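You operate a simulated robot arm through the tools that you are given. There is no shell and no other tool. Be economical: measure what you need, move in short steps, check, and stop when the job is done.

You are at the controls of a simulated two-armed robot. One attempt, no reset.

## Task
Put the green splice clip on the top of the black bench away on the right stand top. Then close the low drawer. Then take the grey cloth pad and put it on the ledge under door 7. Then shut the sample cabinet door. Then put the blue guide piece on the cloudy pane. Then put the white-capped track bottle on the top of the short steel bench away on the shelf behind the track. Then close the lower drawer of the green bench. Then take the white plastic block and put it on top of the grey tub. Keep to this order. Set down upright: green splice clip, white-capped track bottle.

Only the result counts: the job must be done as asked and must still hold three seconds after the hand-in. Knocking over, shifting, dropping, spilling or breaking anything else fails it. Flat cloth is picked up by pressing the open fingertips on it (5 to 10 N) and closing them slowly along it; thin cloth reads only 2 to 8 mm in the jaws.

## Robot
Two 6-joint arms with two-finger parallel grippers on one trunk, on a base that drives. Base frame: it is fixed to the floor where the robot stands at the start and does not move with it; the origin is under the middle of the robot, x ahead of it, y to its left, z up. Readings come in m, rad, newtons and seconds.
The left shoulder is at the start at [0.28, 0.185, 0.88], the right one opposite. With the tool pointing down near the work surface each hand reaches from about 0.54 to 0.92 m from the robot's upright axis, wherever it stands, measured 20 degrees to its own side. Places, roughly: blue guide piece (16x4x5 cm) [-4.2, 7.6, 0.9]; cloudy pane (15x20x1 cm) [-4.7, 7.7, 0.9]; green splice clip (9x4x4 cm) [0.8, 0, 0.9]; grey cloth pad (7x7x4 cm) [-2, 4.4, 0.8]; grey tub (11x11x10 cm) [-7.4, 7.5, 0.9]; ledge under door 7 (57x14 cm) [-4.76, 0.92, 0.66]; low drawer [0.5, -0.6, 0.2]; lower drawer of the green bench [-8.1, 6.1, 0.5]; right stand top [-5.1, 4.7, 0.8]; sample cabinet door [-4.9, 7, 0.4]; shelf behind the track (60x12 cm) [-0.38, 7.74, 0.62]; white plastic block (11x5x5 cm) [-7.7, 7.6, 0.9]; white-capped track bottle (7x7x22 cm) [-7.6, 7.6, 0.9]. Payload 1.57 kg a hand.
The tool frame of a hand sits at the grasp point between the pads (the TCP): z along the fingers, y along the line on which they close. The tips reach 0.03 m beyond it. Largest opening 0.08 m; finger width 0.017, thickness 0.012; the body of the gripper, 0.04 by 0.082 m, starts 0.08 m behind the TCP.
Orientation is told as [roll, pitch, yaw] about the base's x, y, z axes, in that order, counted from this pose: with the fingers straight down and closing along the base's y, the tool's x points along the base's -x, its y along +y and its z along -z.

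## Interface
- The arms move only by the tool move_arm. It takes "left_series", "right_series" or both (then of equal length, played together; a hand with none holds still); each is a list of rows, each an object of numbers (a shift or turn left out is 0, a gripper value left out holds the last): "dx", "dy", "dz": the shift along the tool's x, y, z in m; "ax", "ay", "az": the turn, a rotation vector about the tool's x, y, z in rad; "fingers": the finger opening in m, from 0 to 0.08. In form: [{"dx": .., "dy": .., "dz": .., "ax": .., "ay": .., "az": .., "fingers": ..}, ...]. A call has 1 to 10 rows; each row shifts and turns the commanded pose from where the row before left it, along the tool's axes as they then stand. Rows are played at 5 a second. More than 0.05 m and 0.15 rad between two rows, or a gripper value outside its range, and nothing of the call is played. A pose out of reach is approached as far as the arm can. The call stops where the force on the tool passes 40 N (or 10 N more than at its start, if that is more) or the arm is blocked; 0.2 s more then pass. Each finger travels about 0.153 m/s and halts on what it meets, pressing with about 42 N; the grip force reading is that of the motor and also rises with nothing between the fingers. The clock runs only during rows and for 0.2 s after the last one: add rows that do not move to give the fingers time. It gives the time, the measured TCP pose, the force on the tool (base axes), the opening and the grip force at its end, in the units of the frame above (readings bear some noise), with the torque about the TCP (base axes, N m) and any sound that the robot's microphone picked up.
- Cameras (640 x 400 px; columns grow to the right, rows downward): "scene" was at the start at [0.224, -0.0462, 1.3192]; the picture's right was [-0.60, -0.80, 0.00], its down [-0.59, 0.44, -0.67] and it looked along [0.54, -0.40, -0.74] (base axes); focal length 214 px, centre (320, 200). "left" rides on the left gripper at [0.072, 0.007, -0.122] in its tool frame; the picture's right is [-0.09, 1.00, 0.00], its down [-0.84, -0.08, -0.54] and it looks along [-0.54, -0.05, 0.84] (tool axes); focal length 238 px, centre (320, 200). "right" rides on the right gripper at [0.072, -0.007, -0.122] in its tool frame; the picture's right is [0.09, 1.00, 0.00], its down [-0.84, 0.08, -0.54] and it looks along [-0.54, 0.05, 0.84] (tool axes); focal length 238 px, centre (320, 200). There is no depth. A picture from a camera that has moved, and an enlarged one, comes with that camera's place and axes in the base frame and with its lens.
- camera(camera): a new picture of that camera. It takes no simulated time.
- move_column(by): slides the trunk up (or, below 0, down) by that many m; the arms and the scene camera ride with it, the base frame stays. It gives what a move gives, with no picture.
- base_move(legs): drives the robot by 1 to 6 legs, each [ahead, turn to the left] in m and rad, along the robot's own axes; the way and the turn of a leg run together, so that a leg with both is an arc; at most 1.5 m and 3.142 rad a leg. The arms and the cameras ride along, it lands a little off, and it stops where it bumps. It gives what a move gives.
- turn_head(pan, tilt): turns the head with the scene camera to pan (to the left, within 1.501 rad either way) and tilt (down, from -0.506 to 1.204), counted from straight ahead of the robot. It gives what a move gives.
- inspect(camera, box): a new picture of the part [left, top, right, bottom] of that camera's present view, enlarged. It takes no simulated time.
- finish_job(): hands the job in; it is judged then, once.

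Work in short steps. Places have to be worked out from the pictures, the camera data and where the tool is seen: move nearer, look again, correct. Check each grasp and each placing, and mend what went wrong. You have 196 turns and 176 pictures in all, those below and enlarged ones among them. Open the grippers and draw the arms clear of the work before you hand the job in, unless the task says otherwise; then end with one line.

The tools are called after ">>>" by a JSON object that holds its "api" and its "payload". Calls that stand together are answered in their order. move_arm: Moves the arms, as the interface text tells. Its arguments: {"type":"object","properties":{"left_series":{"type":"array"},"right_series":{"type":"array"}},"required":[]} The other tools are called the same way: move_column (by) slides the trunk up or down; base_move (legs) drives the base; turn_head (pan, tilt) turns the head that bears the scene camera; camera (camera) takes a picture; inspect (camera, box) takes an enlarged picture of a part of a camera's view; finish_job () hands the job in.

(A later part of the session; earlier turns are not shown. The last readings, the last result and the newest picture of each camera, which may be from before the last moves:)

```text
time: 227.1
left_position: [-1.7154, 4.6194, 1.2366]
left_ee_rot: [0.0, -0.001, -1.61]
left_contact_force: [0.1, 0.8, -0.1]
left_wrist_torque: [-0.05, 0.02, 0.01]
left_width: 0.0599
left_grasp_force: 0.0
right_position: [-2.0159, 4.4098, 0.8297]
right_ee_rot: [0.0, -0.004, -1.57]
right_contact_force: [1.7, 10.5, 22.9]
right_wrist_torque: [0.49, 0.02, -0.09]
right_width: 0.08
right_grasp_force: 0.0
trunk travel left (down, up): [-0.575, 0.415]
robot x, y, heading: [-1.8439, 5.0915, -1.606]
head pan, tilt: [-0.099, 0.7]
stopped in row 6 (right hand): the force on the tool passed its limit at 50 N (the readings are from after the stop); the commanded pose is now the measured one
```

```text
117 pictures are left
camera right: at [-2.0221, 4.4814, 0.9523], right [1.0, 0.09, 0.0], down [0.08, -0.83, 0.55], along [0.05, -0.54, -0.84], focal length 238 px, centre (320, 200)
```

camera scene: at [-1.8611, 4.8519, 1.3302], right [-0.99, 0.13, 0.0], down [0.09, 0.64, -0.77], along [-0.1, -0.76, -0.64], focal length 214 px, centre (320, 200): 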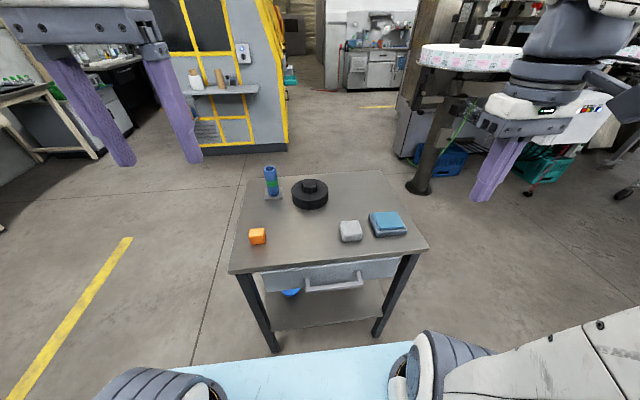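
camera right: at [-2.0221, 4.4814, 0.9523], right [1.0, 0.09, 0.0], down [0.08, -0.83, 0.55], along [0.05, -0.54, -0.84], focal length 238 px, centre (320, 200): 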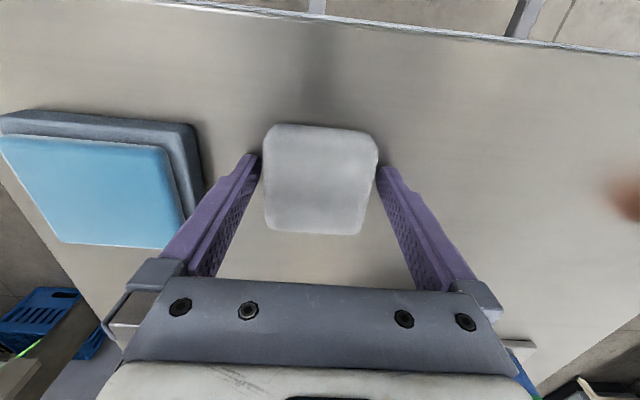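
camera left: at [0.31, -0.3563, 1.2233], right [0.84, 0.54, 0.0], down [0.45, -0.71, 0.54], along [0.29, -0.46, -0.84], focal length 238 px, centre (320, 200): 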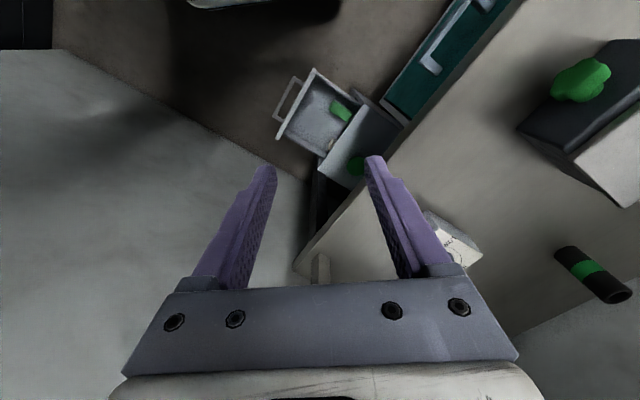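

The tips touch the table (z 0.80) on both sides of the pad. I ease up 2 mm and close.

>>> {"api": "move_arm", "payload": {"right_series": [{"dz": -0.002}, {"fingers": 0.06}, {"fingers": 0.04}, {"fingers": 0.02}, {"fingers": 0.0}, {}, {}]}}

>>> {"api": "camera", "payload": {"camera": "right"}}

```text
time: 228.7
left_position: [-1.7167, 4.6183, 1.2379]
left_ee_rot: [-0.001, 0.0, -1.609]
left_contact_force: [-0.1, 0.8, 0.5]
left_wrist_torque: [0.0, 0.02, 0.0]
left_width: 0.0601
left_grasp_force: 0.2
right_position: [-2.0168, 4.4061, 0.8297]
right_ee_rot: [0.0, -0.004, -1.571]
right_contact_force: [-1.3, -4.4, 11.1]
right_wrist_torque: [-0.32, 0.03, 0.05]
right_width: 0.0639
right_grasp_force: 41.8
trunk travel left (down, up): [-0.575, 0.415]
robot x, y, heading: [-1.8426, 5.0947, -1.604]
head pan, tilt: [-0.099, 0.7]
```

```text
116 pictures are left
camera right: at [-2.0221, 4.4799, 0.9523], right [1.0, 0.09, 0.0], down [0.08, -0.83, 0.55], along [0.05, -0.54, -0.84], focal length 238 px, centre (320, 200)
```

right: 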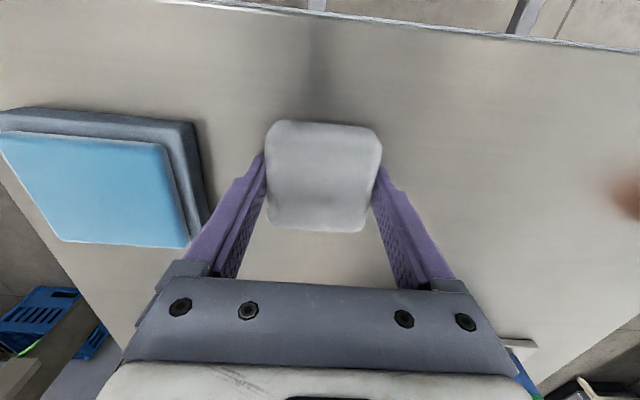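

The pad is held at 6.4 cm opening. I lift it and draw back.

>>> {"api": "move_arm", "payload": {"right_series": [{"dz": -0.03}, {"dz": -0.045}, {"dz": -0.045}, {"dz": -0.045}, {"dz": -0.045}, {"dz": -0.045}, {"dx": 0.045}, {"dx": 0.045}, {"dx": 0.045}, {"dx": 0.045}]}}

>>> {"api": "turn_head", "payload": {"pan": -0.75, "tilt": 0.3}}

>>> {"api": "camera", "payload": {"camera": "scene"}}

>>> {"api": "turn_head", "payload": {"pan": 0.0, "tilt": 0.3}}

>>> {"api": "camera", "payload": {"camera": "scene"}}

```text
time: 230.9
left_position: [-1.7156, 4.6192, 1.2372]
left_ee_rot: [0.002, -0.001, -1.609]
left_contact_force: [0.3, -1.2, -0.6]
left_wrist_torque: [-0.01, 0.02, 0.02]
left_width: 0.06
left_grasp_force: 0.1
right_position: [-2.0173, 4.5873, 1.0873]
right_ee_rot: [0.001, -0.005, -1.571]
right_contact_force: [0.2, 0.1, -0.9]
right_wrist_torque: [0.02, 0.03, 0.0]
right_width: 0.0641
right_grasp_force: 42.1
trunk travel left (down, up): [-0.575, 0.415]
robot x, y, heading: [-1.8406, 5.0944, -1.602]
head pan, tilt: [-0.099, 0.7]
```

```text
time: 232.0
left_position: [-1.7158, 4.6179, 1.2381]
left_ee_rot: [0.001, 0.0, -1.609]
left_contact_force: [-0.4, 0.1, 0.5]
left_wrist_torque: [0.05, 0.01, 0.03]
left_width: 0.0603
left_grasp_force: 0.1
right_position: [-2.0174, 4.5878, 1.0879]
right_ee_rot: [0.002, -0.003, -1.571]
right_contact_force: [0.4, -0.3, -0.5]
right_wrist_torque: [-0.01, -0.02, 0.0]
right_width: 0.0641
right_grasp_force: 41.6
trunk travel left (down, up): [-0.575, 0.415]
robot x, y, heading: [-1.848, 5.0954, -1.601]
head pan, tilt: [-0.75, 0.3]
```

```text
115 pictures are left
camera scene: at [-1.9158, 4.87, 1.3662], right [-0.71, 0.71, 0.0], down [0.21, 0.21, -0.96], along [-0.67, -0.68, -0.3], focal length 214 px, centre (320, 200)
```

scene: 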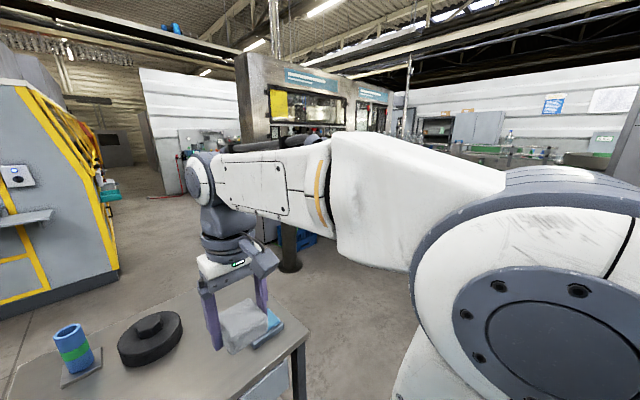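

```text
time: 233.1
left_position: [-1.7156, 4.6192, 1.2373]
left_ee_rot: [-0.001, -0.001, -1.61]
left_contact_force: [0.5, 0.2, -0.3]
left_wrist_torque: [-0.02, 0.0, 0.0]
left_width: 0.0599
left_grasp_force: 0.0
right_position: [-2.0182, 4.587, 1.0875]
right_ee_rot: [0.0, -0.004, -1.571]
right_contact_force: [-0.7, 0.2, -0.1]
right_wrist_torque: [-0.01, -0.02, -0.03]
right_width: 0.0642
right_grasp_force: 41.6
trunk travel left (down, up): [-0.575, 0.415]
robot x, y, heading: [-1.8444, 5.0912, -1.601]
head pan, tilt: [0.0, 0.3]
```

```text
114 pictures are left
camera scene: at [-1.8531, 4.8428, 1.3663], right [-1.0, 0.03, 0.0], down [0.01, 0.3, -0.96], along [-0.03, -0.95, -0.3], focal length 214 px, centre (320, 200)
```

scene: 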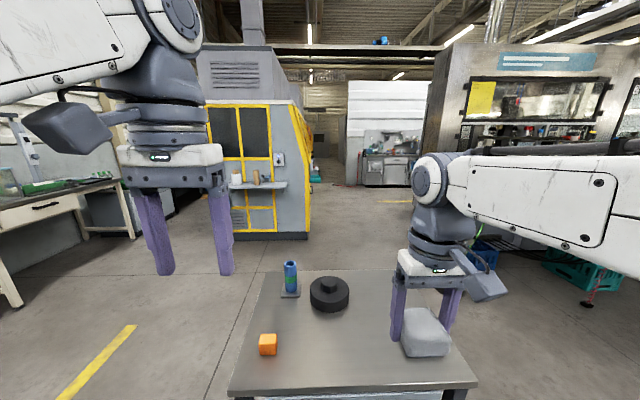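

The corridor to the south lies between the yellow machine (x≈-1.75) and the big windowed machine (x≈-3.5). I go round the pad table on its east side and down to about (-2.3, 2.9).

>>> {"api": "base_move", "payload": {"legs": [[0, 1.6], [0.74, 0], [0, -1.57], [1.5, 0], [0, -1.04], [1.3, 0]]}}

>>> {"api": "turn_head", "payload": {"pan": 0.3, "tilt": 0.3}}

>>> {"api": "camera", "payload": {"camera": "scene"}}

```text
time: 260.9
left_position: [-2.5103, 2.5506, 1.237]
left_ee_rot: [-0.002, 0.0, -2.617]
left_contact_force: [0.6, 0.2, -0.2]
left_wrist_torque: [-0.02, 0.02, 0.01]
left_width: 0.0598
left_grasp_force: 0.2
right_position: [-2.6974, 2.7889, 1.0863]
right_ee_rot: [0.0, -0.004, -2.577]
right_contact_force: [-0.3, 0.5, -0.6]
right_wrist_torque: [0.01, 0.0, 0.0]
right_width: 0.0641
right_grasp_force: 41.8
trunk travel left (down, up): [-0.575, 0.415]
robot x, y, heading: [-2.1767, 2.9167, -2.613]
head pan, tilt: [0.0, 0.3]
```

```text
time: 261.8
left_position: [-2.5107, 2.5502, 1.2361]
left_ee_rot: [0.001, -0.001, -2.615]
left_contact_force: [0.1, -0.3, -0.3]
left_wrist_torque: [-0.02, -0.02, -0.01]
left_width: 0.06
left_grasp_force: 0.0
right_position: [-2.6979, 2.7889, 1.0874]
right_ee_rot: [0.0, -0.004, -2.578]
right_contact_force: [-0.7, 0.3, -0.5]
right_wrist_torque: [-0.02, 0.04, -0.02]
right_width: 0.0638
right_grasp_force: 42.5
trunk travel left (down, up): [-0.575, 0.415]
robot x, y, heading: [-2.1783, 2.9155, -2.614]
head pan, tilt: [0.3, 0.3]
```

```text
113 pictures are left
camera scene: at [-2.3775, 2.7655, 1.3663], right [-0.74, 0.68, 0.0], down [0.2, 0.22, -0.96], along [-0.65, -0.7, -0.3], focal length 214 px, centre (320, 200)
```

scene: 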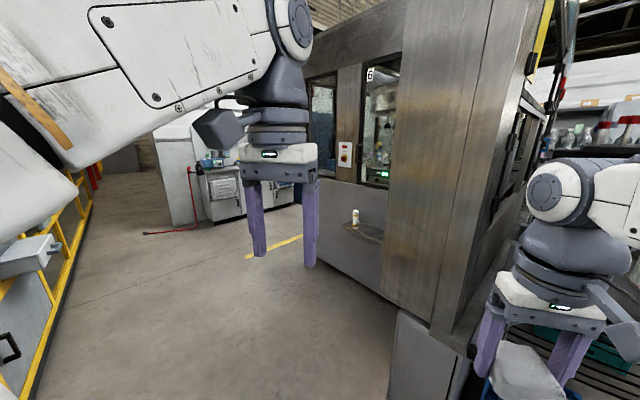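

Door 6 is on the east face of the big machine, so door 7 must be on its south face (y≈0.9). I drive south past the corner.

>>> {"api": "base_move", "payload": {"legs": [[0, 0.78], [1.4, 0]]}}

>>> {"api": "turn_head", "payload": {"pan": -0.6, "tilt": 0.3}}

>>> {"api": "camera", "payload": {"camera": "scene"}}

>>> {"api": "turn_head", "payload": {"pan": 0.0, "tilt": 0.3}}

>>> {"api": "camera", "payload": {"camera": "scene"}}

```text
time: 270.7
left_position: [-2.5487, 1.0861, 1.2373]
left_ee_rot: [-0.001, 0.0, -1.868]
left_contact_force: [-0.9, -0.9, -0.4]
left_wrist_torque: [-0.01, 0.01, 0.0]
left_width: 0.0599
left_grasp_force: 0.1
right_position: [-2.8491, 1.1323, 1.0875]
right_ee_rot: [0.0, -0.004, -1.829]
right_contact_force: [0.7, 0.4, -1.3]
right_wrist_torque: [0.01, 0.02, -0.01]
right_width: 0.064
right_grasp_force: 41.7
trunk travel left (down, up): [-0.575, 0.415]
robot x, y, heading: [-2.5535, 1.5814, -1.861]
head pan, tilt: [0.3, 0.3]
```

```text
time: 271.9
left_position: [-2.548, 1.085, 1.237]
left_ee_rot: [0.0, 0.0, -1.869]
left_contact_force: [-0.7, 0.6, 0.4]
left_wrist_torque: [0.03, 0.01, 0.0]
left_width: 0.0602
left_grasp_force: 0.0
right_position: [-2.8492, 1.1329, 1.0863]
right_ee_rot: [0.0, -0.002, -1.83]
right_contact_force: [0.5, 0.2, -0.6]
right_wrist_torque: [0.02, 0.01, 0.02]
right_width: 0.0641
right_grasp_force: 42.4
trunk travel left (down, up): [-0.575, 0.415]
robot x, y, heading: [-2.5528, 1.5798, -1.865]
head pan, tilt: [-0.6, 0.3]
```

```text
112 pictures are left
camera scene: at [-2.6699, 1.3681, 1.3663], right [-0.63, 0.78, 0.0], down [0.23, 0.19, -0.96], along [-0.74, -0.6, -0.3], focal length 214 px, centre (320, 200)
```

scene: 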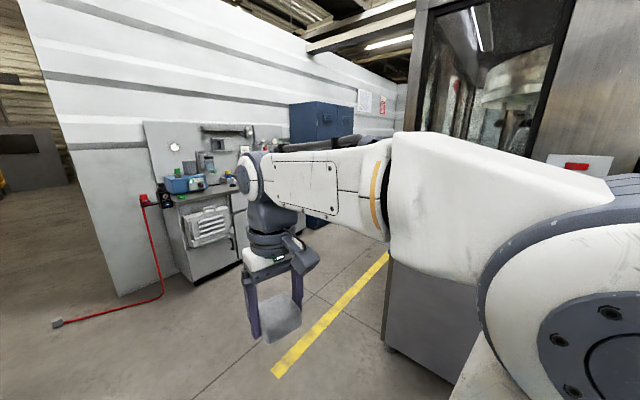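

```text
time: 272.9
left_position: [-2.5483, 1.0835, 1.237]
left_ee_rot: [0.0, 0.0, -1.868]
left_contact_force: [-0.5, -0.1, -0.2]
left_wrist_torque: [-0.03, 0.03, 0.01]
left_width: 0.0601
left_grasp_force: 0.0
right_position: [-2.8494, 1.1313, 1.0889]
right_ee_rot: [0.0, -0.003, -1.83]
right_contact_force: [0.3, -0.1, -0.2]
right_wrist_torque: [0.01, 0.05, 0.01]
right_width: 0.0642
right_grasp_force: 41.8
trunk travel left (down, up): [-0.575, 0.415]
robot x, y, heading: [-2.5529, 1.5784, -1.859]
head pan, tilt: [0.0, 0.3]
```

```text
111 pictures are left
camera scene: at [-2.6242, 1.3374, 1.3663], right [-0.96, 0.29, 0.0], down [0.09, 0.28, -0.96], along [-0.28, -0.91, -0.3], focal length 214 px, centre (320, 200)
```

scene: 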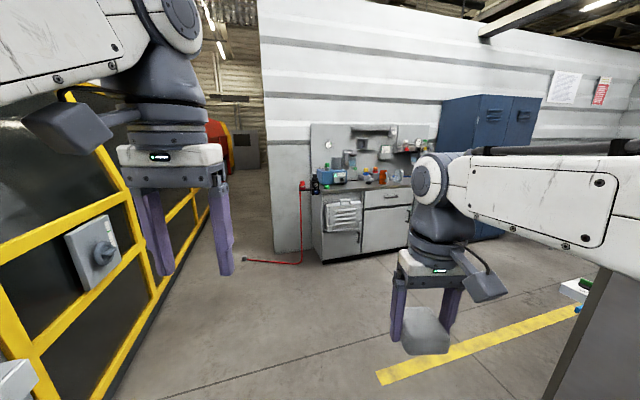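

The aisle south of the machine is about 1.6 m wide (y from 1.0 down to -0.6). I drive into it facing west and look for door 7's ledge.

>>> {"api": "base_move", "payload": {"legs": [[0, -0.03], [1.42, 0], [0, -1.25], [0.9, 0]]}}

>>> {"api": "turn_head", "payload": {"pan": -0.7, "tilt": 0.45}}

>>> {"api": "camera", "payload": {"camera": "scene"}}

>>> {"api": "camera", "payload": {"camera": "right"}}

```text
time: 287.6
left_position: [-4.3717, 0.1303, 1.237]
left_ee_rot: [0.001, -0.001, 3.12]
left_contact_force: [-0.2, 0.1, 0.7]
left_wrist_torque: [0.0, 0.01, 0.01]
left_width: 0.0602
left_grasp_force: 0.0
right_position: [-4.4082, 0.4332, 1.0871]
right_ee_rot: [0.001, -0.002, -3.122]
right_contact_force: [0.2, -0.3, 0.0]
right_wrist_torque: [0.01, 0.02, 0.0]
right_width: 0.0641
right_grasp_force: 42.4
trunk travel left (down, up): [-0.575, 0.415]
robot x, y, heading: [-3.8998, 0.272, 3.122]
head pan, tilt: [0.0, 0.3]
```

```text
time: 288.7
left_position: [-4.3719, 0.131, 1.2363]
left_ee_rot: [0.0, 0.0, 3.12]
left_contact_force: [-0.3, -0.3, -0.5]
left_wrist_torque: [-0.01, 0.03, 0.04]
left_width: 0.0601
left_grasp_force: 0.1
right_position: [-4.4077, 0.4327, 1.0879]
right_ee_rot: [0.0, -0.004, -3.124]
right_contact_force: [-0.4, -0.4, 0.0]
right_wrist_torque: [0.02, 0.02, 0.03]
right_width: 0.0639
right_grasp_force: 41.7
trunk travel left (down, up): [-0.575, 0.415]
robot x, y, heading: [-3.8991, 0.2684, 3.124]
head pan, tilt: [-0.7, 0.45]
```

```text
110 pictures are left
camera scene: at [-4.1263, 0.3328, 1.3523], right [0.66, 0.75, 0.0], down [0.33, -0.29, -0.9], along [-0.68, 0.59, -0.44], focal length 214 px, centre (320, 200)
```

scene: 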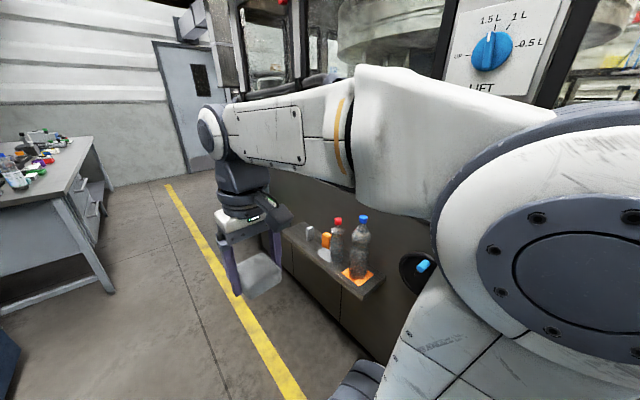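

```text
109 pictures are left
camera right: at [-4.3342, 0.4407, 1.2096], right [0.11, -0.99, 0.0], down [-0.83, -0.09, 0.54], along [-0.54, -0.06, -0.84], focal length 238 px, centre (320, 200)
```

right: 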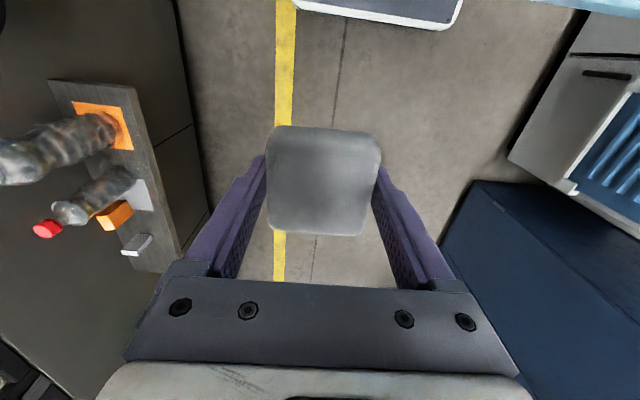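

The ledge runs x≈-4.46…-5.04, y≈0.85…0.99, with bottles and small blocks from its east end towards the west. I drive on to x≈-5.1 and face it.

>>> {"api": "base_move", "payload": {"legs": [[1.2, 0], [0, -1.55]]}}

>>> {"api": "turn_head", "payload": {"pan": -0.1, "tilt": 0.85}}

>>> {"api": "camera", "payload": {"camera": "scene"}}

>>> {"api": "camera", "payload": {"camera": "left"}}

```text
time: 298.6
left_position: [-5.224, 0.7802, 1.2372]
left_ee_rot: [0.0, 0.0, 1.54]
left_contact_force: [-0.5, -0.7, 0.0]
left_wrist_torque: [0.01, 0.01, 0.0]
left_width: 0.0602
left_grasp_force: 0.1
right_position: [-4.9226, 0.8134, 1.0866]
right_ee_rot: [-0.001, -0.002, 1.581]
right_contact_force: [-0.3, -0.7, -0.2]
right_wrist_torque: [-0.04, -0.02, -0.03]
right_width: 0.0642
right_grasp_force: 41.8
trunk travel left (down, up): [-0.575, 0.415]
robot x, y, heading: [-5.0905, 0.3072, 1.551]
head pan, tilt: [-0.7, 0.45]
```

```text
time: 299.6
left_position: [-5.2254, 0.7796, 1.2368]
left_ee_rot: [0.0, 0.0, 1.541]
left_contact_force: [-0.1, -0.3, 0.6]
left_wrist_torque: [0.02, 0.0, 0.0]
left_width: 0.06
left_grasp_force: 0.0
right_position: [-4.9222, 0.8141, 1.0863]
right_ee_rot: [0.001, -0.003, 1.579]
right_contact_force: [-0.3, 0.2, 0.0]
right_wrist_torque: [0.01, 0.01, 0.01]
right_width: 0.0642
right_grasp_force: 41.6
trunk travel left (down, up): [-0.575, 0.415]
robot x, y, heading: [-5.0921, 0.3061, 1.549]
head pan, tilt: [-0.099, 0.85]
```

```text
108 pictures are left
camera scene: at [-5.0768, 0.5434, 1.3179], right [0.99, -0.12, 0.0], down [-0.09, -0.74, -0.66], along [0.08, 0.66, -0.75], focal length 214 px, centre (320, 200)
```

scene: 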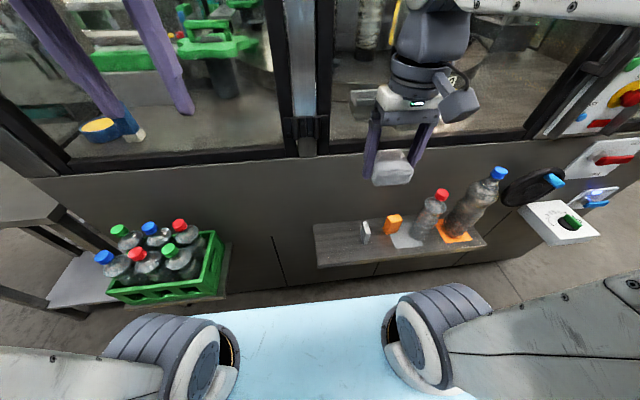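

```text
107 pictures are left
camera left: at [-5.232, 0.7077, 1.3597], right [-0.99, 0.12, 0.0], down [0.1, 0.83, 0.54], along [0.07, 0.54, -0.84], focal length 238 px, centre (320, 200)
```

left: 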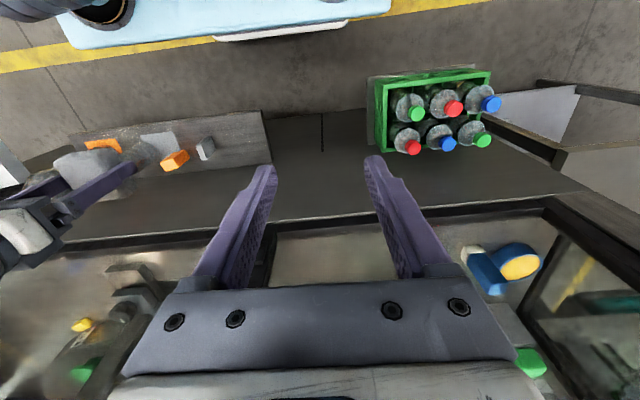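

The free spot on the ledge is x -5.04…-4.885, so I aim the pad at (-4.968, 0.905). I lower the trunk a little and bring the pad over that spot.

>>> {"api": "move_column", "payload": {"by": -0.12}}

>>> {"api": "move_arm", "payload": {"right_series": [{"dx": -0.03, "dy": 0.015}, {"dx": -0.03, "dy": 0.015}, {"dx": -0.031, "dy": 0.015}, {"dz": 0.045}, {"dz": 0.045}, {"dz": 0.045}, {"dz": 0.03}, {}]}}

>>> {"api": "camera", "payload": {"camera": "right"}}

>>> {"api": "camera", "payload": {"camera": "scene"}}

```text
time: 301.1
left_position: [-5.2237, 0.7793, 1.1179]
left_ee_rot: [0.0, 0.001, 1.541]
left_contact_force: [0.1, 0.3, -1.1]
left_wrist_torque: [0.0, 0.01, 0.01]
left_width: 0.0601
left_grasp_force: 0.0
right_position: [-4.9224, 0.8131, 0.9673]
right_ee_rot: [0.0, -0.002, 1.578]
right_contact_force: [-0.4, -0.1, -1.2]
right_wrist_torque: [0.0, -0.01, -0.04]
right_width: 0.0639
right_grasp_force: 42.1
trunk travel left (down, up): [-0.455, 0.535]
robot x, y, heading: [-5.0932, 0.3023, 1.541]
head pan, tilt: [-0.099, 0.85]
```

```text
time: 302.9
left_position: [-5.2245, 0.7808, 1.1172]
left_ee_rot: [0.002, -0.001, 1.541]
left_contact_force: [-0.8, 0.2, -0.2]
left_wrist_torque: [0.0, -0.03, -0.02]
left_width: 0.0597
left_grasp_force: 0.0
right_position: [-4.9722, 0.9032, 0.8047]
right_ee_rot: [0.0, -0.004, 1.579]
right_contact_force: [0.8, 0.4, -0.6]
right_wrist_torque: [0.01, 0.03, 0.0]
right_width: 0.0642
right_grasp_force: 41.9
trunk travel left (down, up): [-0.455, 0.535]
robot x, y, heading: [-5.091, 0.3035, 1.547]
head pan, tilt: [-0.099, 0.85]
```

```text
106 pictures are left
camera right: at [-4.9625, 0.8303, 0.926], right [-0.99, -0.1, 0.0], down [-0.09, 0.83, 0.55], along [-0.05, 0.54, -0.84], focal length 238 px, centre (320, 200)
```

right: 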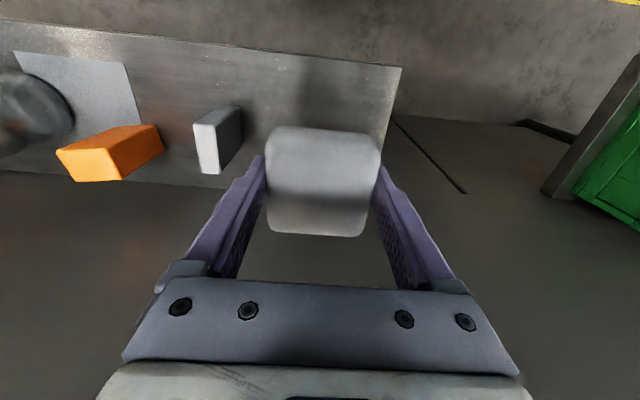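

```text
105 pictures are left
camera scene: at [-5.0768, 0.5434, 1.1979], right [0.99, -0.12, 0.0], down [-0.09, -0.75, -0.66], along [0.08, 0.65, -0.75], focal length 214 px, centre (320, 200)
```

scene: 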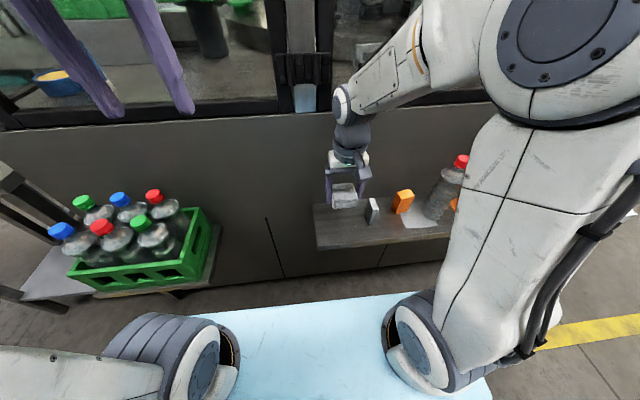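

Placement looks right: the pad is between the ledge's west end and the white block. I lower it until it touches.

>>> {"api": "move_arm", "payload": {"right_series": [{"dz": 0.04}, {"dz": 0.04}, {"dz": 0.01}, {"dz": 0.006}, {"dz": 0.005}, {"dz": 0.004}, {"dz": 0.003}]}}

>>> {"api": "camera", "payload": {"camera": "right"}}

```text
time: 304.4
left_position: [-5.2239, 0.7795, 1.117]
left_ee_rot: [0.0, 0.002, 1.541]
left_contact_force: [-1.4, 0.2, -0.3]
left_wrist_torque: [0.02, 0.01, -0.02]
left_width: 0.0599
left_grasp_force: 0.0
right_position: [-4.9673, 0.9051, 0.6935]
right_ee_rot: [0.0, -0.003, 1.579]
right_contact_force: [-0.1, -0.1, -1.5]
right_wrist_torque: [0.03, 0.0, 0.01]
right_width: 0.0642
right_grasp_force: 41.5
trunk travel left (down, up): [-0.455, 0.535]
robot x, y, heading: [-5.0886, 0.3038, 1.546]
head pan, tilt: [-0.099, 0.85]
```

```text
104 pictures are left
camera right: at [-4.9583, 0.8326, 0.8167], right [-0.99, -0.1, 0.0], down [-0.08, 0.83, 0.54], along [-0.05, 0.54, -0.84], focal length 238 px, centre (320, 200)
```

right: 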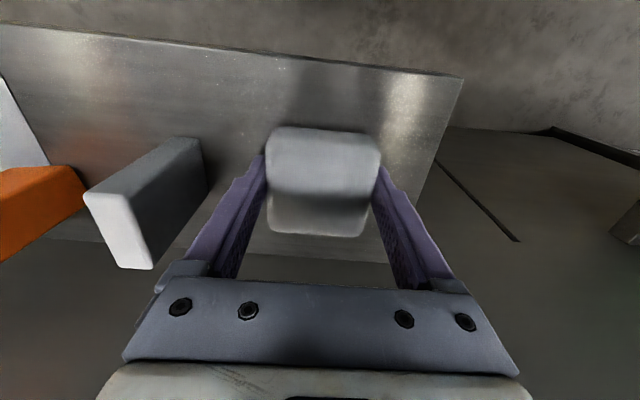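

No contact yet; I continue in 3 mm steps.

>>> {"api": "move_arm", "payload": {"right_series": [{"dz": 0.003}, {"dz": 0.003}, {"dz": 0.003}, {}]}}

```text
time: 305.3
left_position: [-5.2254, 0.7786, 1.1181]
left_ee_rot: [0.0, -0.001, 1.541]
left_contact_force: [1.6, 0.5, 0.2]
left_wrist_torque: [0.02, -0.03, 0.03]
left_width: 0.0599
left_grasp_force: 0.1
right_position: [-4.9691, 0.9052, 0.69]
right_ee_rot: [0.0, -0.007, 1.581]
right_contact_force: [1.9, -7.4, 25.5]
right_wrist_torque: [-0.45, 0.32, 0.05]
right_width: 0.0641
right_grasp_force: 42.0
trunk travel left (down, up): [-0.455, 0.535]
robot x, y, heading: [-5.0889, 0.3044, 1.548]
head pan, tilt: [-0.099, 0.85]
stopped in row 4 (right hand): the force on the tool passed its limit at 43 N (the readings are from after the stop); the commanded pose is now the measured one
```

Contact at z 0.69. I ease up slightly, open slowly and rise.

>>> {"api": "move_arm", "payload": {"right_series": [{"dz": -0.003}, {"fingers": 0.07}, {"fingers": 0.08}, {}, {"dz": -0.02}, {"dz": -0.03}, {"dz": -0.04}, {"dz": -0.045}, {"dz": -0.045}]}}

>>> {"api": "camera", "payload": {"camera": "right"}}

```text
time: 307.3
left_position: [-5.2246, 0.7797, 1.1176]
left_ee_rot: [0.001, 0.0, 1.541]
left_contact_force: [0.1, -0.2, 0.1]
left_wrist_torque: [-0.02, 0.02, 0.0]
left_width: 0.06
left_grasp_force: 0.1
right_position: [-4.9678, 0.9034, 0.871]
right_ee_rot: [0.0, -0.004, 1.58]
right_contact_force: [0.1, -0.5, 0.2]
right_wrist_torque: [-0.01, 0.03, 0.0]
right_width: 0.0799
right_grasp_force: 0.1
trunk travel left (down, up): [-0.455, 0.535]
robot x, y, heading: [-5.0895, 0.3031, 1.546]
head pan, tilt: [-0.099, 0.85]
```

```text
103 pictures are left
camera right: at [-4.9595, 0.8313, 0.9924], right [-0.99, -0.1, 0.0], down [-0.09, 0.83, 0.55], along [-0.05, 0.54, -0.84], focal length 238 px, centre (320, 200)
```

right: 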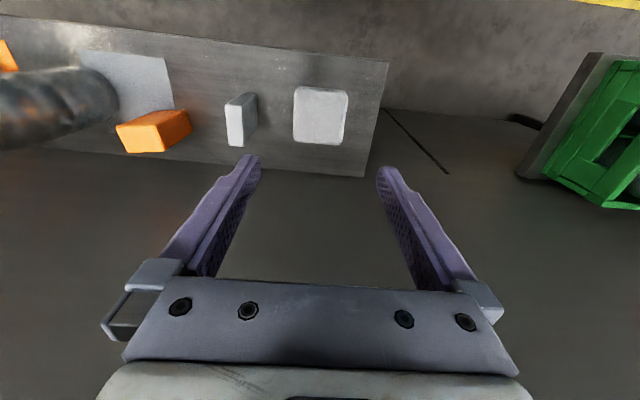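

The pad lies on the ledge. I draw the hand back and up, then drive back out east and north towards the sample cabinet.

>>> {"api": "move_arm", "payload": {"right_series": [{"dz": -0.045}, {"dz": -0.045}, {"dz": -0.02, "dx": 0.03}, {"dx": 0.045}, {"dx": 0.045}]}}

>>> {"api": "move_column", "payload": {"by": 0.12}}

>>> {"api": "base_move", "payload": {"legs": [[-0.05, 0], [0, -1.55], [1.2, 0], [1.1, 0]]}}

```text
time: 308.5
left_position: [-5.2255, 0.7807, 1.1176]
left_ee_rot: [-0.001, -0.002, 1.541]
left_contact_force: [0.8, 0.1, -1.0]
left_wrist_torque: [-0.06, -0.02, 0.0]
left_width: 0.0602
left_grasp_force: 0.0
right_position: [-4.9716, 0.7943, 0.9823]
right_ee_rot: [-0.002, -0.004, 1.579]
right_contact_force: [-0.2, 0.3, 0.3]
right_wrist_torque: [0.01, -0.02, 0.04]
right_width: 0.0801
right_grasp_force: 0.1
right hand out of reach, approached as far as the arm can: row 5
trunk travel left (down, up): [-0.455, 0.535]
robot x, y, heading: [-5.0953, 0.306, 1.546]
head pan, tilt: [-0.099, 0.85]
```

```text
time: 310.0
left_position: [-5.2244, 0.7794, 1.2379]
left_ee_rot: [-0.001, 0.0, 1.542]
left_contact_force: [-0.1, -1.2, 0.0]
left_wrist_torque: [0.01, 0.05, -0.06]
left_width: 0.0602
left_grasp_force: 0.1
right_position: [-4.9712, 0.7945, 1.1015]
right_ee_rot: [-0.002, -0.003, 1.578]
right_contact_force: [0.9, 0.4, -0.6]
right_wrist_torque: [-0.03, -0.01, 0.0]
right_width: 0.0801
right_grasp_force: 0.1
trunk travel left (down, up): [-0.575, 0.415]
robot x, y, heading: [-5.092, 0.3023, 1.543]
head pan, tilt: [-0.099, 0.85]
```

```text
time: 325.7
left_position: [-2.3396, 0.1073, 1.2374]
left_ee_rot: [0.0, 0.001, -0.11]
left_contact_force: [0.5, 0.4, 0.1]
left_wrist_torque: [0.0, 0.01, -0.02]
left_width: 0.0602
left_grasp_force: 0.0
right_position: [-2.3456, -0.1442, 1.1009]
right_ee_rot: [0.0, -0.004, -0.069]
right_contact_force: [0.4, 0.9, 0.6]
right_wrist_torque: [0.03, 0.01, 0.02]
right_width: 0.0801
right_grasp_force: 0.1
trunk travel left (down, up): [-0.575, 0.415]
robot x, y, heading: [-2.8227, 0.0118, -0.11]
head pan, tilt: [-0.099, 0.85]
```

I head north along the corridor and then east of the pad table by the same way back.

>>> {"api": "base_move", "payload": {"legs": [[0, 1.44], [1.5, 0], [1.45, 0], [0, -0.85], [1.2, 0]]}}

```text
time: 351.1
left_position: [-0.7811, 3.7613, 1.2369]
left_ee_rot: [0.0, 0.0, 0.521]
left_contact_force: [0.2, 1.1, 0.3]
left_wrist_torque: [0.03, 0.01, -0.01]
left_width: 0.0599
left_grasp_force: 0.1
right_position: [-0.636, 3.5526, 1.1023]
right_ee_rot: [-0.001, -0.003, 0.559]
right_contact_force: [-0.3, -0.1, 0.9]
right_wrist_torque: [0.0, 0.02, 0.0]
right_width: 0.08
right_grasp_force: 0.0
trunk travel left (down, up): [-0.575, 0.415]
robot x, y, heading: [-1.1172, 3.398, 0.524]
head pan, tilt: [-0.099, 0.85]
```

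Now north past the table, then west-north-west towards the wall bench.

>>> {"api": "base_move", "payload": {"legs": [[0, 1.03], [1.05, 0], [1.05, 0], [0, 1.34], [1.3, 0], [1.1, 0]]}}

>>> {"api": "turn_head", "payload": {"pan": -0.6, "tilt": 0.35}}

>>> {"api": "camera", "payload": {"camera": "scene"}}

```text
time: 378.8
left_position: [-3.7335, 6.2911, 1.2379]
left_ee_rot: [0.0, 0.0, 2.81]
left_contact_force: [0.6, 0.2, 0.0]
left_wrist_torque: [0.03, 0.01, -0.01]
left_width: 0.06
left_grasp_force: 0.2
right_position: [-3.6706, 6.5381, 1.1019]
right_ee_rot: [-0.001, -0.004, 2.849]
right_contact_force: [-1.1, -0.1, -0.1]
right_wrist_torque: [0.03, -0.01, -0.01]
right_width: 0.0799
right_grasp_force: 0.2
trunk travel left (down, up): [-0.575, 0.415]
robot x, y, heading: [-3.2365, 6.2784, 2.818]
head pan, tilt: [-0.099, 0.85]
```

```text
time: 379.7
left_position: [-3.7302, 6.2923, 1.239]
left_ee_rot: [-0.001, 0.0, 2.808]
left_contact_force: [0.5, 0.1, 0.6]
left_wrist_torque: [0.02, -0.01, 0.03]
left_width: 0.0599
left_grasp_force: 0.1
right_position: [-3.6686, 6.5365, 1.1032]
right_ee_rot: [-0.001, -0.006, 2.848]
right_contact_force: [0.2, -0.4, -0.7]
right_wrist_torque: [0.0, 0.01, 0.0]
right_width: 0.0801
right_grasp_force: 0.1
trunk travel left (down, up): [-0.575, 0.415]
robot x, y, heading: [-3.2402, 6.2788, 2.811]
head pan, tilt: [-0.6, 0.351]
```

```text
102 pictures are left
camera scene: at [-3.4488, 6.4057, 1.3616], right [0.8, 0.6, 0.0], down [0.21, -0.28, -0.94], along [-0.56, 0.75, -0.35], focal length 214 px, centre (320, 200)
```

scene: 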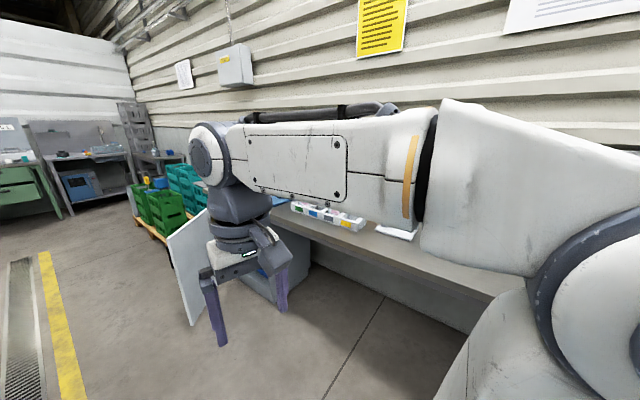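

The sample cabinet door stands open about 50°: its hinge is near (-5.0, 7.07), its free edge near (-4.73, 6.72), z 0.1–0.75. I must push it from its west/south side, so I drive to about (-5.1, 6.15) and face north.

>>> {"api": "base_move", "payload": {"legs": [[0, 0.4], [0.95, 0], [0.9, 0]]}}

>>> {"api": "base_move", "payload": {"legs": [[0, -1.6]]}}

>>> {"api": "turn_head", "payload": {"pan": -0.2, "tilt": 0.6}}

>>> {"api": "camera", "payload": {"camera": "scene"}}

>>> {"api": "camera", "payload": {"camera": "right"}}

```text
time: 390.1
left_position: [-5.5166, 5.9336, 1.2381]
left_ee_rot: [0.0, 0.0, -3.053]
left_contact_force: [0.5, 0.6, 0.1]
left_wrist_torque: [-0.02, -0.01, -0.02]
left_width: 0.0602
left_grasp_force: 0.1
right_position: [-5.5605, 6.1832, 1.1047]
right_ee_rot: [0.0, -0.005, -3.017]
right_contact_force: [0.0, 0.0, -0.2]
right_wrist_torque: [0.02, 0.0, 0.0]
right_width: 0.0801
right_grasp_force: 0.1
trunk travel left (down, up): [-0.575, 0.415]
robot x, y, heading: [-5.064, 6.1206, -3.048]
head pan, tilt: [-0.6, 0.351]
```

```text
time: 394.4
left_position: [-5.2209, 6.5851, 1.2387]
left_ee_rot: [-0.001, -0.007, 1.6]
left_contact_force: [-0.5, 0.6, -0.6]
left_wrist_torque: [0.02, 0.0, -0.01]
left_width: 0.0602
left_grasp_force: 0.0
right_position: [-4.9692, 6.6173, 1.1053]
right_ee_rot: [-0.004, 0.001, 1.641]
right_contact_force: [-0.3, 0.7, 0.1]
right_wrist_torque: [0.0, 0.01, 0.01]
right_width: 0.08
right_grasp_force: 0.1
trunk travel left (down, up): [-0.575, 0.415]
robot x, y, heading: [-5.0624, 6.1188, 1.603]
head pan, tilt: [-0.6, 0.351]
```

```text
time: 395.3
left_position: [-5.2214, 6.5849, 1.2379]
left_ee_rot: [0.0, -0.009, 1.599]
left_contact_force: [0.3, -0.8, -1.3]
left_wrist_torque: [0.0, -0.02, -0.03]
left_width: 0.0598
left_grasp_force: 0.0
right_position: [-4.9714, 6.6177, 1.1044]
right_ee_rot: [-0.005, -0.001, 1.638]
right_contact_force: [-0.1, -0.5, -0.1]
right_wrist_torque: [0.01, 0.0, 0.02]
right_width: 0.0801
right_grasp_force: 0.1
trunk travel left (down, up): [-0.575, 0.415]
robot x, y, heading: [-5.0576, 6.1217, 1.598]
head pan, tilt: [-0.201, 0.6]
```

```text
101 pictures are left
camera scene: at [-5.048, 6.3715, 1.3387], right [0.99, -0.17, 0.0], down [-0.1, -0.56, -0.83], along [0.14, 0.81, -0.56], focal length 214 px, centre (320, 200)
```

scene: 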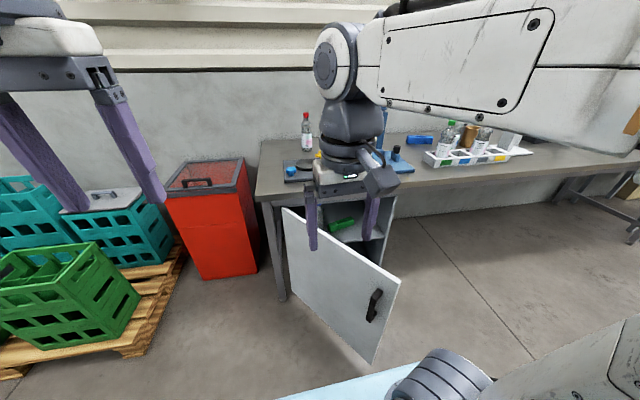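

```text
100 pictures are left
camera right: at [-4.9584, 6.5458, 1.2267], right [-0.99, -0.16, 0.0], down [-0.14, 0.83, 0.54], along [-0.08, 0.54, -0.84], focal length 238 px, centre (320, 200)
```

right: 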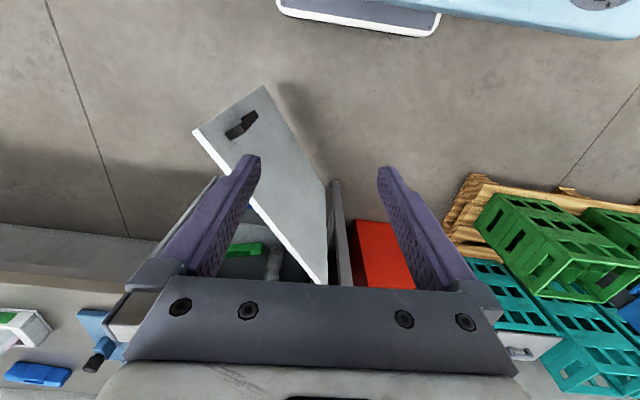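

The door geometry is now clear: hinge (-5.085, 7.27), free edge (-4.69, 6.765), top z 0.67. The bench edge at y 7.09 overhangs it, so I will push with the hand tilted forward. First I lower the trunk, reach out, and tilt.

>>> {"api": "move_column", "payload": {"by": -0.33}}

>>> {"api": "move_arm", "payload": {"right_series": [{"fingers": 0.0, "dx": -0.0395, "dy": -0.019}, {"dx": -0.0395, "dy": -0.019}, {"dx": -0.0395, "dy": -0.019}, {"dx": -0.0395, "dy": -0.019}, {"dx": -0.0395, "dy": -0.019}, {"ay": -0.15}, {"ay": -0.15}, {"ay": -0.15}, {"ay": -0.15}, {"ay": -0.15}]}}

>>> {"api": "camera", "payload": {"camera": "scene"}}

```text
time: 398.6
left_position: [-5.2216, 6.5837, 0.9087]
left_ee_rot: [0.001, -0.008, 1.598]
left_contact_force: [-0.5, 0.2, -0.9]
left_wrist_torque: [0.05, 0.0, 0.0]
left_width: 0.0599
left_grasp_force: 0.1
right_position: [-4.9716, 6.6163, 0.7738]
right_ee_rot: [-0.004, 0.0, 1.638]
right_contact_force: [0.3, 0.4, -0.3]
right_wrist_torque: [-0.01, 0.01, 0.02]
right_width: 0.0801
right_grasp_force: 0.0
trunk travel left (down, up): [-0.245, 0.745]
robot x, y, heading: [-5.0609, 6.1204, 1.599]
head pan, tilt: [-0.201, 0.6]
```

```text
time: 400.8
left_position: [-5.2219, 6.5831, 0.9073]
left_ee_rot: [0.002, -0.01, 1.601]
left_contact_force: [0.2, 0.3, 0.0]
left_wrist_torque: [-0.01, -0.01, -0.04]
left_width: 0.0601
left_grasp_force: 0.0
right_position: [-4.8889, 6.8207, 0.7743]
right_ee_rot: [-0.007, -0.753, 1.641]
right_contact_force: [-0.2, -0.2, 0.6]
right_wrist_torque: [0.0, -0.02, 0.02]
right_width: 0.0
right_grasp_force: 21.3
trunk travel left (down, up): [-0.245, 0.745]
robot x, y, heading: [-5.0559, 6.1202, 1.601]
head pan, tilt: [-0.201, 0.6]
```

```text
99 pictures are left
camera scene: at [-5.0467, 6.3706, 1.0087], right [0.99, -0.17, 0.0], down [-0.1, -0.56, -0.82], along [0.14, 0.81, -0.57], focal length 214 px, centre (320, 200)
```

scene: 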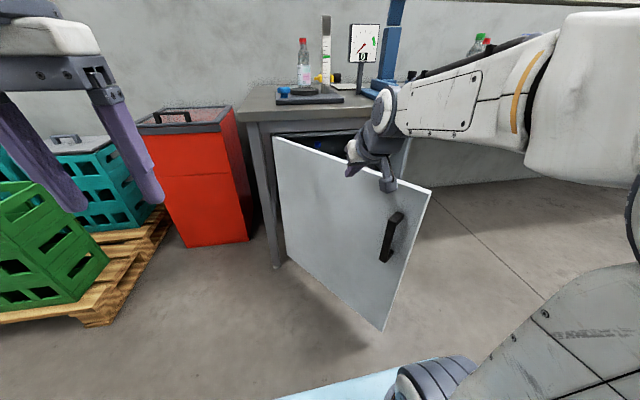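

The tilt works. I lower the hand in front of the door's handle side, about 12 cm off its face.

>>> {"api": "move_arm", "payload": {"right_series": [{"dz": 0.033, "dx": 0.031}, {"dz": 0.033, "dx": 0.031}, {"dz": 0.033, "dx": 0.031}, {"dz": 0.033, "dx": 0.031}, {"dz": 0.033, "dx": 0.031}, {}]}}

>>> {"api": "camera", "payload": {"camera": "scene"}}

>>> {"api": "camera", "payload": {"camera": "right"}}

```text
time: 402.2
left_position: [-5.2217, 6.5834, 0.909]
left_ee_rot: [0.0, -0.01, 1.598]
left_contact_force: [0.0, 0.2, -0.1]
left_wrist_torque: [0.0, -0.01, 0.01]
left_width: 0.06
left_grasp_force: 0.1
right_position: [-4.889, 6.8191, 0.557]
right_ee_rot: [0.024, -0.745, 1.67]
right_contact_force: [1.7, 0.1, -0.5]
right_wrist_torque: [-0.07, 0.11, 0.05]
right_width: 0.0
right_grasp_force: 21.2
right hand out of reach, approached as far as the arm can: row 4, 5
trunk travel left (down, up): [-0.245, 0.745]
robot x, y, heading: [-5.0581, 6.1215, 1.604]
head pan, tilt: [-0.201, 0.6]
```

```text
98 pictures are left
camera scene: at [-5.0464, 6.3704, 1.0087], right [0.99, -0.17, 0.0], down [-0.1, -0.56, -0.82], along [0.14, 0.81, -0.57], focal length 214 px, centre (320, 200)
```

scene: 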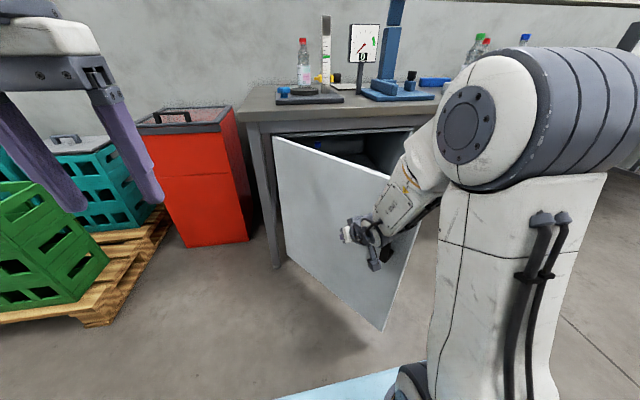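

```text
97 pictures are left
camera right: at [-4.8654, 6.6845, 0.5987], right [-0.98, -0.18, -0.04], down [-0.09, 0.24, 0.97], along [-0.17, 0.95, -0.25], focal length 238 px, centre (320, 200)
```

right: 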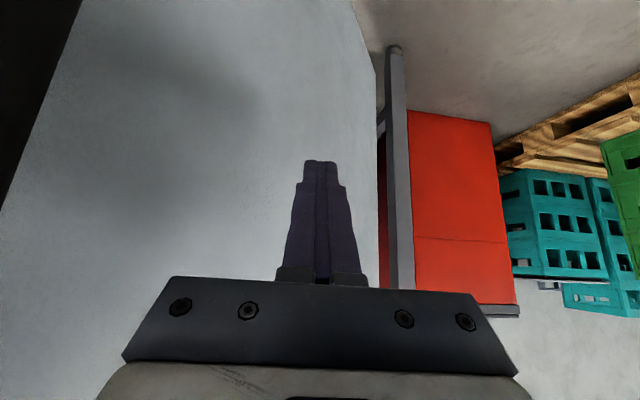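

The hand is in front of the door face, and clear. I push along the door's normal (north-east) in small steps.

>>> {"api": "move_arm", "payload": {"right_series": [{"dy": -0.0338, "dz": 0.0146, "dx": -0.0156}, {"dy": -0.0338, "dz": 0.0146, "dx": -0.0156}, {"dy": -0.0338, "dz": 0.0146, "dx": -0.0156}, {"dy": -0.0338, "dz": 0.0146, "dx": -0.0156}, {"dy": -0.03, "dz": 0.018, "dx": -0.018}]}}

>>> {"api": "camera", "payload": {"camera": "scene"}}

```text
time: 403.4
left_position: [-5.2213, 6.5833, 0.9079]
left_ee_rot: [0.0, -0.009, 1.599]
left_contact_force: [0.4, -0.7, 0.5]
left_wrist_torque: [0.0, -0.01, 0.01]
left_width: 0.06
left_grasp_force: 0.1
right_position: [-4.7368, 6.9417, 0.5615]
right_ee_rot: [-0.005, -0.751, 1.642]
right_contact_force: [-0.9, -1.0, 0.2]
right_wrist_torque: [-0.05, 0.0, 0.01]
right_width: 0.0001
right_grasp_force: 21.7
trunk travel left (down, up): [-0.245, 0.745]
robot x, y, heading: [-5.0603, 6.1227, 1.602]
head pan, tilt: [-0.201, 0.6]
```

```text
96 pictures are left
camera scene: at [-5.0464, 6.3703, 1.0088], right [0.99, -0.17, 0.0], down [-0.1, -0.56, -0.82], along [0.14, 0.81, -0.57], focal length 214 px, centre (320, 200)
```

scene: 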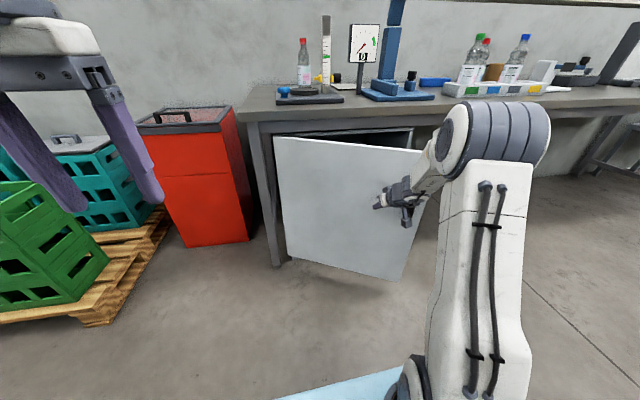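

The door is swinging. It needs more reach, so I drive the base 0.2 m forward with the hand pushing.

>>> {"api": "base_move", "payload": {"legs": [[0.2, 0]]}}

>>> {"api": "camera", "payload": {"camera": "scene"}}

```text
time: 405.0
left_position: [-5.2259, 6.7857, 0.9086]
left_ee_rot: [0.001, -0.007, 1.599]
left_contact_force: [0.3, 0.2, 0.2]
left_wrist_torque: [0.01, -0.01, 0.01]
left_width: 0.06
left_grasp_force: 0.1
right_position: [-4.7414, 7.1439, 0.5619]
right_ee_rot: [-0.005, -0.749, 1.639]
right_contact_force: [0.4, 0.1, 0.5]
right_wrist_torque: [-0.01, 0.0, 0.01]
right_width: 0.0003
right_grasp_force: 21.1
trunk travel left (down, up): [-0.245, 0.745]
robot x, y, heading: [-5.0653, 6.3189, 1.596]
head pan, tilt: [-0.201, 0.6]
```

```text
95 pictures are left
camera scene: at [-5.0554, 6.5754, 1.0089], right [0.98, -0.17, 0.0], down [-0.1, -0.56, -0.82], along [0.14, 0.81, -0.57], focal length 214 px, centre (320, 200)
```

scene: 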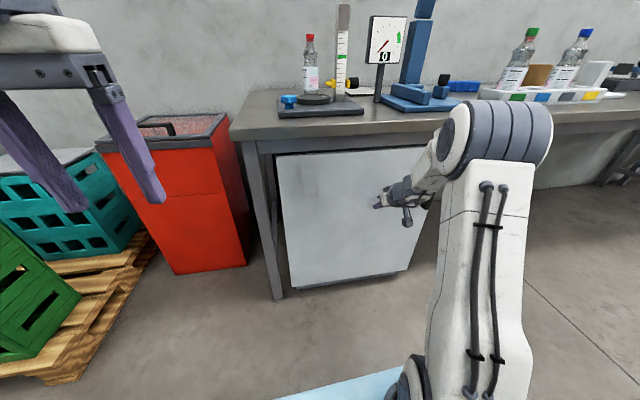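

Nearly shut. I push straight forward with fine arm steps until it stops.

>>> {"api": "move_arm", "payload": {"right_series": [{"dz": 0.0102, "dx": -0.011}, {"dz": 0.0102, "dx": -0.011}, {"dz": 0.0102, "dx": -0.011}, {"dz": 0.0102, "dx": -0.011}, {"dz": 0.0102, "dx": -0.011}, {"dz": 0.0102, "dx": -0.011}, {"dz": 0.0102, "dx": -0.011}]}}

>>> {"api": "camera", "payload": {"camera": "scene"}}

```text
time: 405.4
left_position: [-5.2263, 6.7814, 0.9114]
left_ee_rot: [0.0, -0.012, 1.598]
left_contact_force: [0.2, 0.3, -0.5]
left_wrist_torque: [-0.02, -0.01, -0.01]
left_width: 0.06
left_grasp_force: 0.1
right_position: [-4.7409, 7.1511, 0.5657]
right_ee_rot: [-0.004, -0.75, 1.642]
right_contact_force: [-0.7, 0.1, 0.9]
right_wrist_torque: [-0.03, 0.01, -0.01]
right_width: 0.0001
right_grasp_force: 20.7
trunk travel left (down, up): [-0.245, 0.745]
robot x, y, heading: [-5.0654, 6.3199, 1.595]
head pan, tilt: [-0.201, 0.6]
stopped in row 2 (right hand): the force on the tool passed its limit at 66 N (the readings are from after the stop); the commanded pose is now the measured one
```

```text
94 pictures are left
camera scene: at [-5.0552, 6.5751, 1.0088], right [0.98, -0.18, 0.0], down [-0.1, -0.56, -0.82], along [0.14, 0.81, -0.57], focal length 214 px, centre (320, 200)
```

scene: 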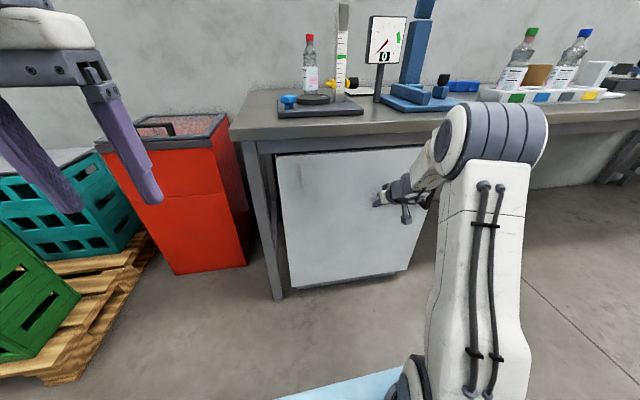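

It stopped hard at 66 N. I look closely whether the door is flush.

>>> {"api": "inspect", "payload": {"camera": "scene", "box": [230, 110, 470, 300]}}

>>> {"api": "camera", "payload": {"camera": "right"}}

```text
2.11 times, centred on (350, 205) of scene
camera zoom: at [-5.0552, 6.5751, 1.0088], right [0.98, -0.18, 0.0], down [-0.1, -0.56, -0.82], along [0.14, 0.81, -0.57], focal length 452 px, centre (257, 190)
```

zoom: 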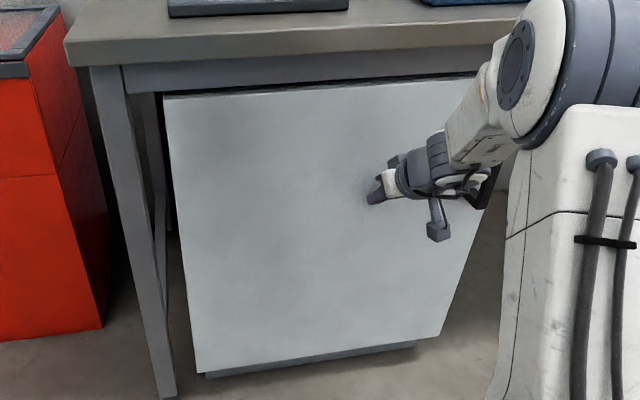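

```text
92 pictures are left
camera right: at [-4.7233, 7.0172, 0.6056], right [-0.99, -0.13, -0.07], down [-0.1, 0.24, 0.97], along [-0.11, 0.96, -0.25], focal length 238 px, centre (320, 200)
```

right: 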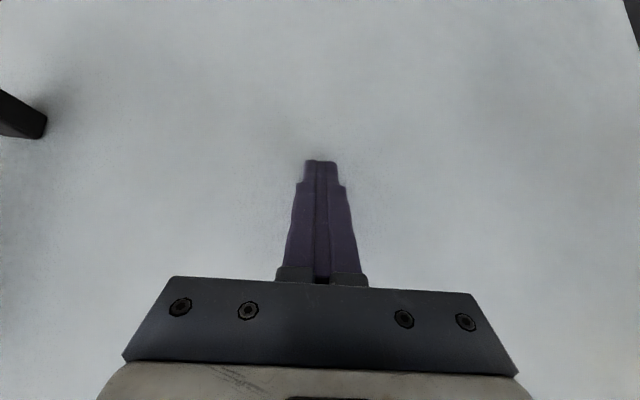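

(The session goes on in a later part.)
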